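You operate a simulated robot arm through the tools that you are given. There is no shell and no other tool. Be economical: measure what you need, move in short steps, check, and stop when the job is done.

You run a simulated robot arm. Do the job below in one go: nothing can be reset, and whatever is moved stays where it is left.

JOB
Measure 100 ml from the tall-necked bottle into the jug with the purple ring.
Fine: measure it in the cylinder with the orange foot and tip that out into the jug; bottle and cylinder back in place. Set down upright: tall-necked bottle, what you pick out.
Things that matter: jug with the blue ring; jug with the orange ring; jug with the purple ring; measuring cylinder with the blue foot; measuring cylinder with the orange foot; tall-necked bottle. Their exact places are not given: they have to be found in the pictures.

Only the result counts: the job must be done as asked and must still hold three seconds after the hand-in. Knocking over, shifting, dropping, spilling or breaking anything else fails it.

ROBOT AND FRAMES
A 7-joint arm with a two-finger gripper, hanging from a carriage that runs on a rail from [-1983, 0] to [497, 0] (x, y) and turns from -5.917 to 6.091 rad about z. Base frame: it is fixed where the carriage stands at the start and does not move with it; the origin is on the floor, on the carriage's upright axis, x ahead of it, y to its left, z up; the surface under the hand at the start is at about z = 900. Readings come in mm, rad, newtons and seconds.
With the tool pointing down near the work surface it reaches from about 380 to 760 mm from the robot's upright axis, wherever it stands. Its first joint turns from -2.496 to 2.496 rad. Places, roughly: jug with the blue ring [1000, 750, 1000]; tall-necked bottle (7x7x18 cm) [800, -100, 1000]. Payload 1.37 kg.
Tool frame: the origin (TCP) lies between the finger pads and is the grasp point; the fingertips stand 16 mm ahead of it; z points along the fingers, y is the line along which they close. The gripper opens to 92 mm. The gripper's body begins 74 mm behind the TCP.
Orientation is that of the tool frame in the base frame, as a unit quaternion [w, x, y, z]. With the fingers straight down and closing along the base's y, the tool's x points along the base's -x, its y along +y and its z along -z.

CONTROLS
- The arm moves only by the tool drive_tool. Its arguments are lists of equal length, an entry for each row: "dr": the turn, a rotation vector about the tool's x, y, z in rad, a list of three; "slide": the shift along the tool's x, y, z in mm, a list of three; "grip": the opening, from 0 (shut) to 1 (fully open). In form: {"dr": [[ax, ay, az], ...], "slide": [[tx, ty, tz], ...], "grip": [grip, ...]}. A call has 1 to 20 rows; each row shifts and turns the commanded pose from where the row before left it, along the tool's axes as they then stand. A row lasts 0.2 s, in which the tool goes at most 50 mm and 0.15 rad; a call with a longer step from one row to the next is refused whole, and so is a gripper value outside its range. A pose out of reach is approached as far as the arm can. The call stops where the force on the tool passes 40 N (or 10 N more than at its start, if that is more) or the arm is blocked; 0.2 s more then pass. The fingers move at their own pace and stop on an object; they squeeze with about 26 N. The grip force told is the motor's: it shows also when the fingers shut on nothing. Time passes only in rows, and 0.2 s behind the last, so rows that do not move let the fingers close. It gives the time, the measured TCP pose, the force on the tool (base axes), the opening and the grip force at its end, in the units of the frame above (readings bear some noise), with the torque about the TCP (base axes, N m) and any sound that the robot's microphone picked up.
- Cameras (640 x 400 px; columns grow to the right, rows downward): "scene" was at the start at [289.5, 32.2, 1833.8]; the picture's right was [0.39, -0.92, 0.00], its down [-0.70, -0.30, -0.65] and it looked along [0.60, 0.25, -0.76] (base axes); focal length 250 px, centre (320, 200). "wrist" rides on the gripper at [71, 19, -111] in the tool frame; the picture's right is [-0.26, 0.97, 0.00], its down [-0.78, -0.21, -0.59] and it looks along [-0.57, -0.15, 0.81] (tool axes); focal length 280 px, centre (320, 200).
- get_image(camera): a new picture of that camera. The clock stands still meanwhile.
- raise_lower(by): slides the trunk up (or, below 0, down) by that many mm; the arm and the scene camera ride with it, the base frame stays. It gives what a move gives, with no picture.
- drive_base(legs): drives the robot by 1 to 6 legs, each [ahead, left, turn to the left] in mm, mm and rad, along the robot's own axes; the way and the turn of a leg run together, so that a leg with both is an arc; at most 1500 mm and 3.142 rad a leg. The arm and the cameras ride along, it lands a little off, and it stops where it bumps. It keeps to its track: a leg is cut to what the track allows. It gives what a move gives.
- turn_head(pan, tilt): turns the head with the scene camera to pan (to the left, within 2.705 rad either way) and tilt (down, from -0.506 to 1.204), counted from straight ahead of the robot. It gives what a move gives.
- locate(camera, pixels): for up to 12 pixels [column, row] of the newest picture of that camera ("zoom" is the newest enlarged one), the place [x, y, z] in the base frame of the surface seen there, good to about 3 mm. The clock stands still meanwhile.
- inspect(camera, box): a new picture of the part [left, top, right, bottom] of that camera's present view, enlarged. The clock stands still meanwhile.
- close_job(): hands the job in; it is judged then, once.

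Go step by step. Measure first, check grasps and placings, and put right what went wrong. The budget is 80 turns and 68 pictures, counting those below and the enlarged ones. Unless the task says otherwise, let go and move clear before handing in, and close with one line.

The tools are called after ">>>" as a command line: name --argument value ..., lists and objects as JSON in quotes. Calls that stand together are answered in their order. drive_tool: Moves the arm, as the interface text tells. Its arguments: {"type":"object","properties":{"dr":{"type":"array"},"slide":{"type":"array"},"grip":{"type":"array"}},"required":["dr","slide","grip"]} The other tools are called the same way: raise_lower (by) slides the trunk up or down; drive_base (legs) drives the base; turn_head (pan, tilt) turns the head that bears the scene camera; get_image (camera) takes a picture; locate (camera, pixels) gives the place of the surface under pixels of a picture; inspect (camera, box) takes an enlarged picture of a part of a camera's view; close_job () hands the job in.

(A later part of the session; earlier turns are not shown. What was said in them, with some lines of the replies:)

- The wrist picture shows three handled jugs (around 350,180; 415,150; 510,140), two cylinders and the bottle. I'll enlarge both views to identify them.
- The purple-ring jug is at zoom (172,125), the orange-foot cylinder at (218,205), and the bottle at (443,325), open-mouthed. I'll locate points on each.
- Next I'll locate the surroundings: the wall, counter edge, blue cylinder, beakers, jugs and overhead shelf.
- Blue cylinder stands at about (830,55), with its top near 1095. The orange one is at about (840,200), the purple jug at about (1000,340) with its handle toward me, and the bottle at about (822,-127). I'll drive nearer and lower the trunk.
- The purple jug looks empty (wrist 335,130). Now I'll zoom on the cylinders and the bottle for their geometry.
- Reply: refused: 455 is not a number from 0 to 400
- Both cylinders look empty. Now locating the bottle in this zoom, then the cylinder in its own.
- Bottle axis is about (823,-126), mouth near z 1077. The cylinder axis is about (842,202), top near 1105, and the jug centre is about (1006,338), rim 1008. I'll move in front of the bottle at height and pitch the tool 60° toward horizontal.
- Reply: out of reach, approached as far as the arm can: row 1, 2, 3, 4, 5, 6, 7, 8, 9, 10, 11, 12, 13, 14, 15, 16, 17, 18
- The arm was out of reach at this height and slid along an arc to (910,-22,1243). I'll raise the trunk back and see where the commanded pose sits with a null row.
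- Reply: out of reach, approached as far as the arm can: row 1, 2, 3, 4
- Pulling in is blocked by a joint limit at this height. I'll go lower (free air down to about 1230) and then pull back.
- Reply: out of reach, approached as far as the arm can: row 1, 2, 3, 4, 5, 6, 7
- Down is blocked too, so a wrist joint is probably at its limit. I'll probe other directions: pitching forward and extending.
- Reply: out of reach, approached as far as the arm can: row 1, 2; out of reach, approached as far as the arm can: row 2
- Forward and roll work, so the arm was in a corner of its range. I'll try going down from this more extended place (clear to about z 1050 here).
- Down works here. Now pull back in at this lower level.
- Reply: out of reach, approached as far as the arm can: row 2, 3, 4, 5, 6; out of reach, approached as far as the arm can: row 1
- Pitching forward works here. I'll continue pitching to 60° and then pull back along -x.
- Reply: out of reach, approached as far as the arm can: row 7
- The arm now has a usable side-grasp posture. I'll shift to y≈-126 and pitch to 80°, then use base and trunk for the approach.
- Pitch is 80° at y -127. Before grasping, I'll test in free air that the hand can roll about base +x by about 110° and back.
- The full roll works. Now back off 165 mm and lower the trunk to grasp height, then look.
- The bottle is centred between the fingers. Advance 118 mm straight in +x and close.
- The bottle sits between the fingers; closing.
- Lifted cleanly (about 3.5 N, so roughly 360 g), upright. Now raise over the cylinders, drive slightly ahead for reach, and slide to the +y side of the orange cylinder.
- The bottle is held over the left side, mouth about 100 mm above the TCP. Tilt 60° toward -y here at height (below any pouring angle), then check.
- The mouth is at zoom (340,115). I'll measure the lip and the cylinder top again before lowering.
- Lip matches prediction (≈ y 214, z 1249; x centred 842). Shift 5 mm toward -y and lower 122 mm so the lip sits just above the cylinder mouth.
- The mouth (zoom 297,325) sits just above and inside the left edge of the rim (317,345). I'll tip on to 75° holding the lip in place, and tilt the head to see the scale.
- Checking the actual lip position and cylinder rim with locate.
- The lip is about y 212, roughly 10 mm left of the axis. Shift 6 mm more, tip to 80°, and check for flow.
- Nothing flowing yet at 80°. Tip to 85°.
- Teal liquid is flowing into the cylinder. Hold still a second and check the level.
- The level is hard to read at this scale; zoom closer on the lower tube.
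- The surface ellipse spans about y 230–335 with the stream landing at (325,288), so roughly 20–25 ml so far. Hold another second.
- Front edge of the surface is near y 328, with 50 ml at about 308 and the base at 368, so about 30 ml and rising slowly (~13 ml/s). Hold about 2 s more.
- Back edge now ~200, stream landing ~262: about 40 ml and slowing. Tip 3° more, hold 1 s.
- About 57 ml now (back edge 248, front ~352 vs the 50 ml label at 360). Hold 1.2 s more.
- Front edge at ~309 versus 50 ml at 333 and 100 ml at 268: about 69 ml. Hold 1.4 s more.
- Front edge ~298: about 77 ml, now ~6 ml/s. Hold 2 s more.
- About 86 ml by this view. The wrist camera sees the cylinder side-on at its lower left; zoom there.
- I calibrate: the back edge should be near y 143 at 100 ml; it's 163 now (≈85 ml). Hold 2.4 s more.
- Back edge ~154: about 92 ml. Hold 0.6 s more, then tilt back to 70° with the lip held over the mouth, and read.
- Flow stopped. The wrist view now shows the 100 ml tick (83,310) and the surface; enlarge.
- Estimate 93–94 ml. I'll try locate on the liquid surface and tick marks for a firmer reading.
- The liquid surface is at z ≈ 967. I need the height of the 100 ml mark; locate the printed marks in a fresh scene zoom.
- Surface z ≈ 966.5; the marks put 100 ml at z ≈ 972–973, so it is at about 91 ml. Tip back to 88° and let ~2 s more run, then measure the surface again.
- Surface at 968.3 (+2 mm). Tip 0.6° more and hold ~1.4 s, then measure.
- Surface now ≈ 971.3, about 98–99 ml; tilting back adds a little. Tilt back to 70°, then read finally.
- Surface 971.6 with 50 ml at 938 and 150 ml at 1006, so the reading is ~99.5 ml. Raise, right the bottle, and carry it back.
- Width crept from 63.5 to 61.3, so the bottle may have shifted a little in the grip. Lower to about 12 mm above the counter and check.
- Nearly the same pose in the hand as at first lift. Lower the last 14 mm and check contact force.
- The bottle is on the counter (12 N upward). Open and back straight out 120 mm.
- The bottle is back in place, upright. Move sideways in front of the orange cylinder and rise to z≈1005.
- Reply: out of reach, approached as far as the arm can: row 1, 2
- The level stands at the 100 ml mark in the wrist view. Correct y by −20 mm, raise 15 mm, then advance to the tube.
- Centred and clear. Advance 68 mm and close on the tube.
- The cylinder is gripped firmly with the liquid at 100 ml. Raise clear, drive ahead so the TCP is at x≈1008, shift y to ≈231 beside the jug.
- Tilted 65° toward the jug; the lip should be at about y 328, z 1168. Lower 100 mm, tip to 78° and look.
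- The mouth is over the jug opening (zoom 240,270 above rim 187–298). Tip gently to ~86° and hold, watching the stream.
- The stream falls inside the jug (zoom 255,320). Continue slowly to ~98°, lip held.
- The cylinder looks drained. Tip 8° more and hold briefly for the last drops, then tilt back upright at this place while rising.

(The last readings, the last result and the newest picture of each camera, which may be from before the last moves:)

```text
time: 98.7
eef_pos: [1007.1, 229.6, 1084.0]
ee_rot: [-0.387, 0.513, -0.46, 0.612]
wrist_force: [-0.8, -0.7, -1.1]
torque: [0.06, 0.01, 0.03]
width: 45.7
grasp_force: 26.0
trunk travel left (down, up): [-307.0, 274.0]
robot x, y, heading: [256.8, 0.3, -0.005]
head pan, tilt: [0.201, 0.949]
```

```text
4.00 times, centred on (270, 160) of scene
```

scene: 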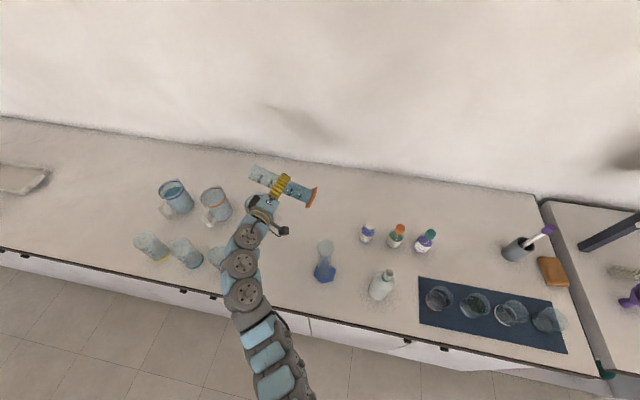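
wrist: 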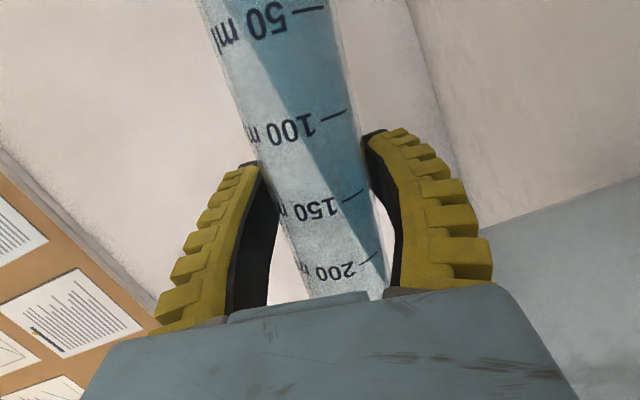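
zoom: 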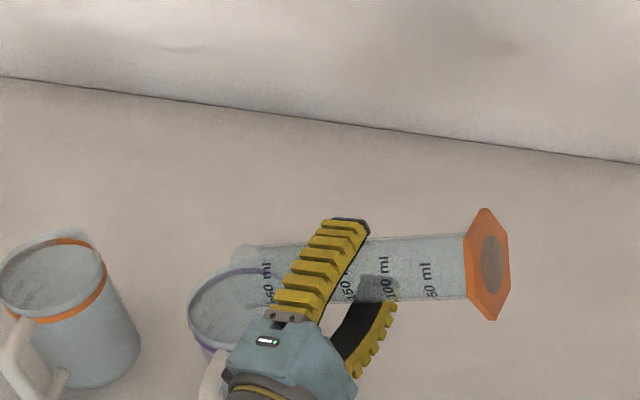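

Empty. Raise 60 mm and rotate back upright by 106°.

>>> raise_lower --by 70

>>> drive_tool --dr '[[-0.0247, 0, 0.1403], [-0.0247, 0, 0.1403], [-0.0247, 0, 0.1403], [-0.0247, 0, 0.1403], [-0.0247, 0, 0.1403], [-0.0247, 0, 0.1403], [-0.0247, 0, 0.1403], [-0.0247, 0, 0.1403], [-0.0247, 0, 0.1403], [-0.0247, 0, 0.1403], [-0.0247, 0, 0.1403], [-0.0247, 0, 0.1403], [-0.0247, 0, 0.1403]]' --slide '[[0, 0, 0], [0, 0, 0], [0, 0, 0], [0, 0, 0], [0, 0, 0], [0, 0, 0], [0, 0, 0], [0, 0, 0], [0, 0, 0], [0, 0, 0], [0, 0, 0], [0, 0, 0], [0, 0, 0]]' --grip '[0, 0, 0, 0, 0, 0, 0, 0, 0, 0, 0, 0, 0]'

>>> drive_tool --dr '[[0, 0, 0]]' --slide '[[0, -28, 0]]' --grip '[0]'

>>> drive_base --legs '[[-163, 0, 0]]'

>>> get_image --camera "scene"

>>> get_image --camera "wrist"

```text
time: 99.8
eef_pos: [1006.7, 229.9, 1154.8]
ee_rot: [-0.386, 0.513, -0.46, 0.613]
wrist_force: [0.4, 0.3, -0.7]
torque: [0.01, 0.01, -0.03]
width: 45.7
grasp_force: 26.2
trunk travel left (down, up): [-377.0, 204.0]
robot x, y, heading: [256.9, 0.9, 0.001]
head pan, tilt: [0.201, 0.949]
```

```text
time: 102.5
eef_pos: [1006.0, 229.5, 1154.2]
ee_rot: [0.645, 0.001, 0.765, 0.002]
wrist_force: [0.5, 0.4, -0.9]
torque: [0.0, 0.01, -0.03]
width: 45.2
grasp_force: 26.1
trunk travel left (down, up): [-377.0, 204.0]
robot x, y, heading: [258.5, 0.0, -0.002]
head pan, tilt: [0.201, 0.949]
```

```text
time: 103.0
eef_pos: [1005.9, 200.4, 1153.6]
ee_rot: [0.643, 0.002, 0.766, 0.0]
wrist_force: [-0.7, 0.6, -0.6]
torque: [0.0, -0.01, -0.02]
width: 44.9
grasp_force: 26.0
trunk travel left (down, up): [-377.0, 204.0]
robot x, y, heading: [258.8, -1.0, 0.002]
head pan, tilt: [0.201, 0.949]
```

```text
time: 104.4
eef_pos: [840.7, 199.8, 1154.9]
ee_rot: [0.643, 0.002, 0.765, 0.0]
wrist_force: [-0.1, 0.0, -1.3]
torque: [0.01, 0.03, 0.0]
width: 45.0
grasp_force: 25.7
trunk travel left (down, up): [-377.0, 204.0]
robot x, y, heading: [91.9, 1.1, -0.002]
head pan, tilt: [0.201, 0.949]
```

```text
8 pictures are left
```

scene: 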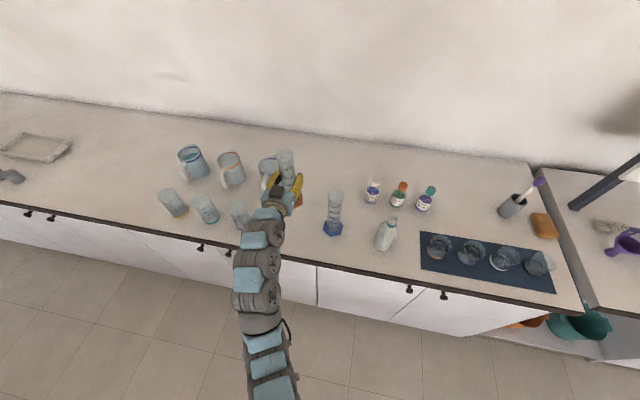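

```text
7 pictures are left
```

wrist: 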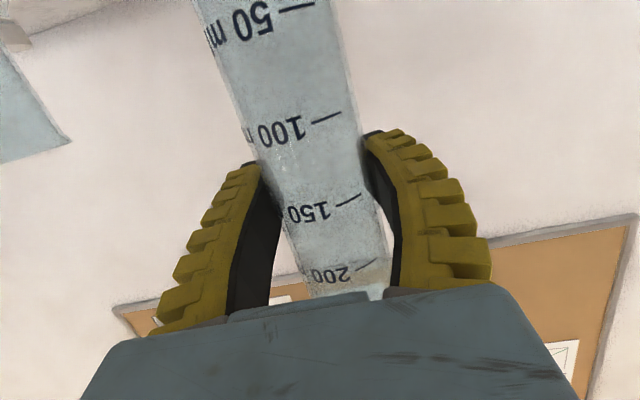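

The cylinder hangs upright, only slightly turned about its axis. Correct 2 mm and lower to just above the counter, then feel for contact.

>>> drive_tool --dr '[[0, 0, 0]]' --slide '[[-0.3, 1.8, 2]]' --grip '[0]'

>>> raise_lower --by -140

>>> inspect --camera "scene" --box '[240, 100, 350, 220]'

```text
time: 104.8
eef_pos: [844.6, 202.1, 1154.8]
ee_rot: [0.644, 0.0, 0.765, 0.001]
wrist_force: [-0.1, 0.3, -0.6]
torque: [-0.04, 0.0, -0.03]
width: 45.1
grasp_force: 26.3
trunk travel left (down, up): [-377.0, 204.0]
robot x, y, heading: [93.8, 0.1, -0.005]
head pan, tilt: [0.201, 0.949]
```

```text
time: 106.5
eef_pos: [843.5, 203.4, 1013.9]
ee_rot: [0.644, 0.001, 0.765, 0.0]
wrist_force: [0.1, 0.3, -1.3]
torque: [0.04, 0.0, -0.02]
width: 44.9
grasp_force: 25.9
trunk travel left (down, up): [-237.0, 344.0]
robot x, y, heading: [92.6, -0.1, -0.006]
head pan, tilt: [0.201, 0.949]
```

```text
3.33 times, centred on (295, 160) of scene
```

zoom: 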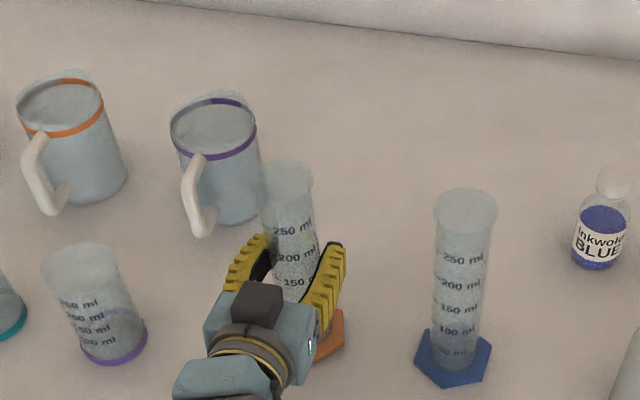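

Upright and just above its spot. Lower in small steps with force check.

>>> drive_tool --dr '[[0, 0, 0], [0, 0, 0], [0, 0, 0], [0, 0, 0], [0, 0, 0]]' --slide '[[1.97, 0, 0.35], [1.97, 0, 0.35], [1.97, 0, 0.35], [0.98, 0, 0.17], [0, 0, 0]]' --grip '[0, 0, 0, 0, 0]'

```text
time: 107.7
eef_pos: [843.5, 202.5, 1008.2]
ee_rot: [0.644, 0.0, 0.765, 0.001]
wrist_force: [-1.2, 0.9, 4.3]
torque: [0.2, 0.15, 0.04]
width: 44.4
grasp_force: 26.3
trunk travel left (down, up): [-237.0, 344.0]
robot x, y, heading: [93.4, -3.3, -0.002]
head pan, tilt: [0.201, 0.949]
```

Contact felt. One more millimetre, then open slowly and withdraw straight back.

>>> drive_tool --dr '[[0, 0, 0], [0, 0, 0], [0, 0, 0], [0, 0, 0], [0, 0, 0], [0, 0, 0], [0, 0, 0], [0, 0, 0], [0, 0, 0], [0, 0, 0], [0, 0, 0]]' --slide '[[0.98, 0, 0.17], [0, 0, 0], [0, 0, 0], [0, 0, 0], [0, 0, 0], [0, 0, 0], [4.2, 0, -24], [4.2, 0, -24], [4.2, 0, -24], [4.2, 0, -24], [4.2, 0, -24]]' --grip '[0, 0, 0.55, 0.7, 1, 1, 1, 1, 1, 1, 1]'

>>> get_image --camera "wrist"

>>> get_image --camera "scene"

```text
time: 110.1
eef_pos: [721.8, 202.6, 1005.5]
ee_rot: [0.644, 0.001, 0.765, 0.0]
wrist_force: [0.0, -0.2, 0.1]
torque: [-0.01, 0.02, -0.01]
width: 91.9
grasp_force: 0.1
trunk travel left (down, up): [-237.0, 344.0]
robot x, y, heading: [95.1, 0.0, -0.003]
head pan, tilt: [0.201, 0.949]
```

```text
5 pictures are left
```

wrist: 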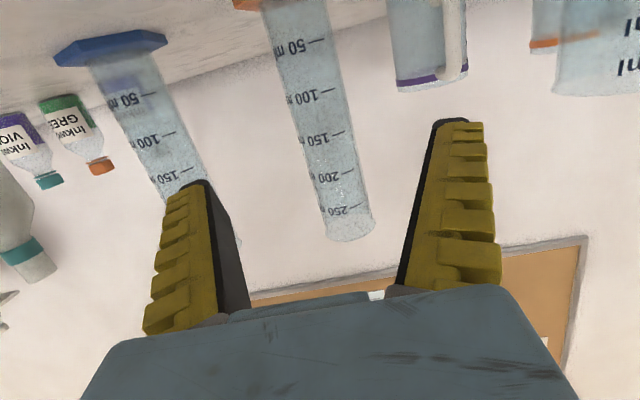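

```text
4 pictures are left
```

scene: 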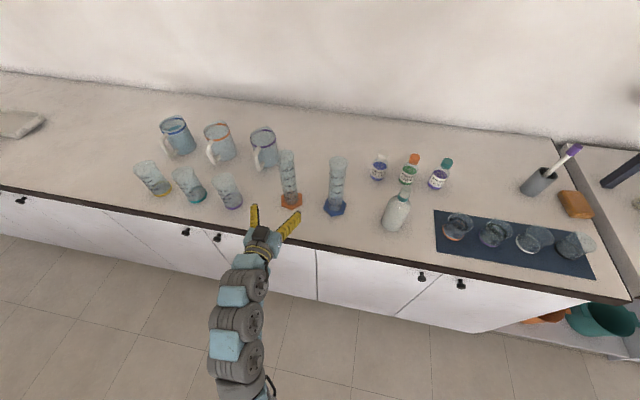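

The cylinder stands empty and upright in its place. Back off a bit more and zoom on the purple jug and surroundings for a final check.

>>> drive_base --legs '[[-80, 0, 0]]'

>>> raise_lower --by 200

>>> drive_base --legs '[[120, 0, 0]]'

>>> turn_head --pan 0.35 --tilt 0.9

>>> get_image --camera "scene"

```text
time: 111.1
eef_pos: [643.7, 203.1, 1005.1]
ee_rot: [0.644, 0.002, 0.765, 0.0]
wrist_force: [0.7, -0.3, -0.5]
torque: [0.01, -0.02, 0.0]
width: 91.9
grasp_force: 0.0
trunk travel left (down, up): [-237.0, 344.0]
robot x, y, heading: [13.5, -2.2, -0.002]
head pan, tilt: [0.201, 0.949]
```

```text
time: 113.3
eef_pos: [644.7, 203.7, 1206.0]
ee_rot: [0.644, 0.002, 0.765, 0.0]
wrist_force: [0.0, 0.9, -1.1]
torque: [0.0, 0.02, -0.04]
width: 92.3
grasp_force: 0.0
trunk travel left (down, up): [-437.0, 144.0]
robot x, y, heading: [11.4, -0.9, -0.001]
head pan, tilt: [0.201, 0.949]
```

```text
time: 114.5
eef_pos: [767.5, 201.9, 1206.2]
ee_rot: [0.643, 0.001, 0.766, 0.001]
wrist_force: [0.3, -0.7, 0.7]
torque: [0.03, 0.01, 0.02]
width: 91.9
grasp_force: 0.1
trunk travel left (down, up): [-437.0, 144.0]
robot x, y, heading: [138.0, -0.1, -0.005]
head pan, tilt: [0.201, 0.949]
```

```text
time: 115.2
eef_pos: [766.9, 201.8, 1205.8]
ee_rot: [0.645, 0.001, 0.765, 0.0]
wrist_force: [-0.6, 0.0, -0.5]
torque: [0.02, 0.0, -0.01]
width: 91.9
grasp_force: 0.0
trunk travel left (down, up): [-437.0, 144.0]
robot x, y, heading: [137.4, 0.1, -0.001]
head pan, tilt: [0.351, 0.901]
```

```text
3 pictures are left
```

scene: 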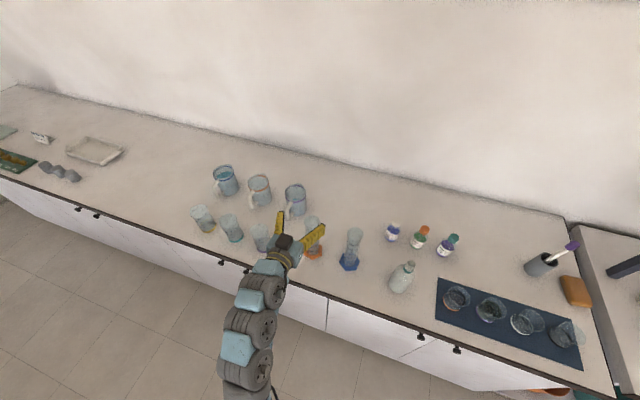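

>>> inspect --camera "scene" --box '[255, 170, 345, 265]'

```text
4.21 times, centred on (300, 218) of scene
```

zoom: 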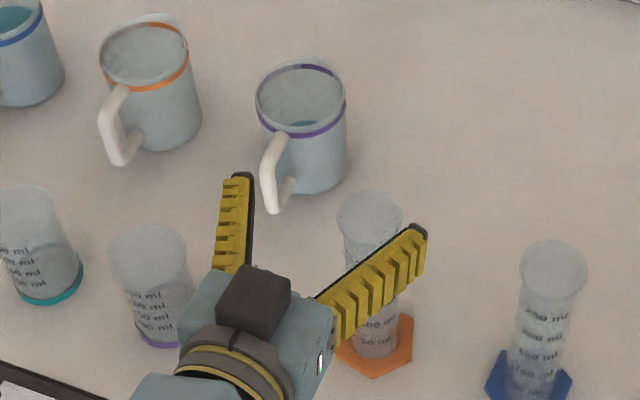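

Teal liquid shows inside the purple-ring jug (zoom 300,125), nothing is spilled, and the bottle and empty cylinder stand upright in place with the hand clear. Handing in.

>>> close_job

```text
The job is handed in.
```

I measured about 99.5 ml (by the scale) from the tall-necked bottle in the orange-foot cylinder and tipped it into the purple-ring jug. The bottle and the emptied cylinder are back upright in their places, and I saw no spills in the final pictures.
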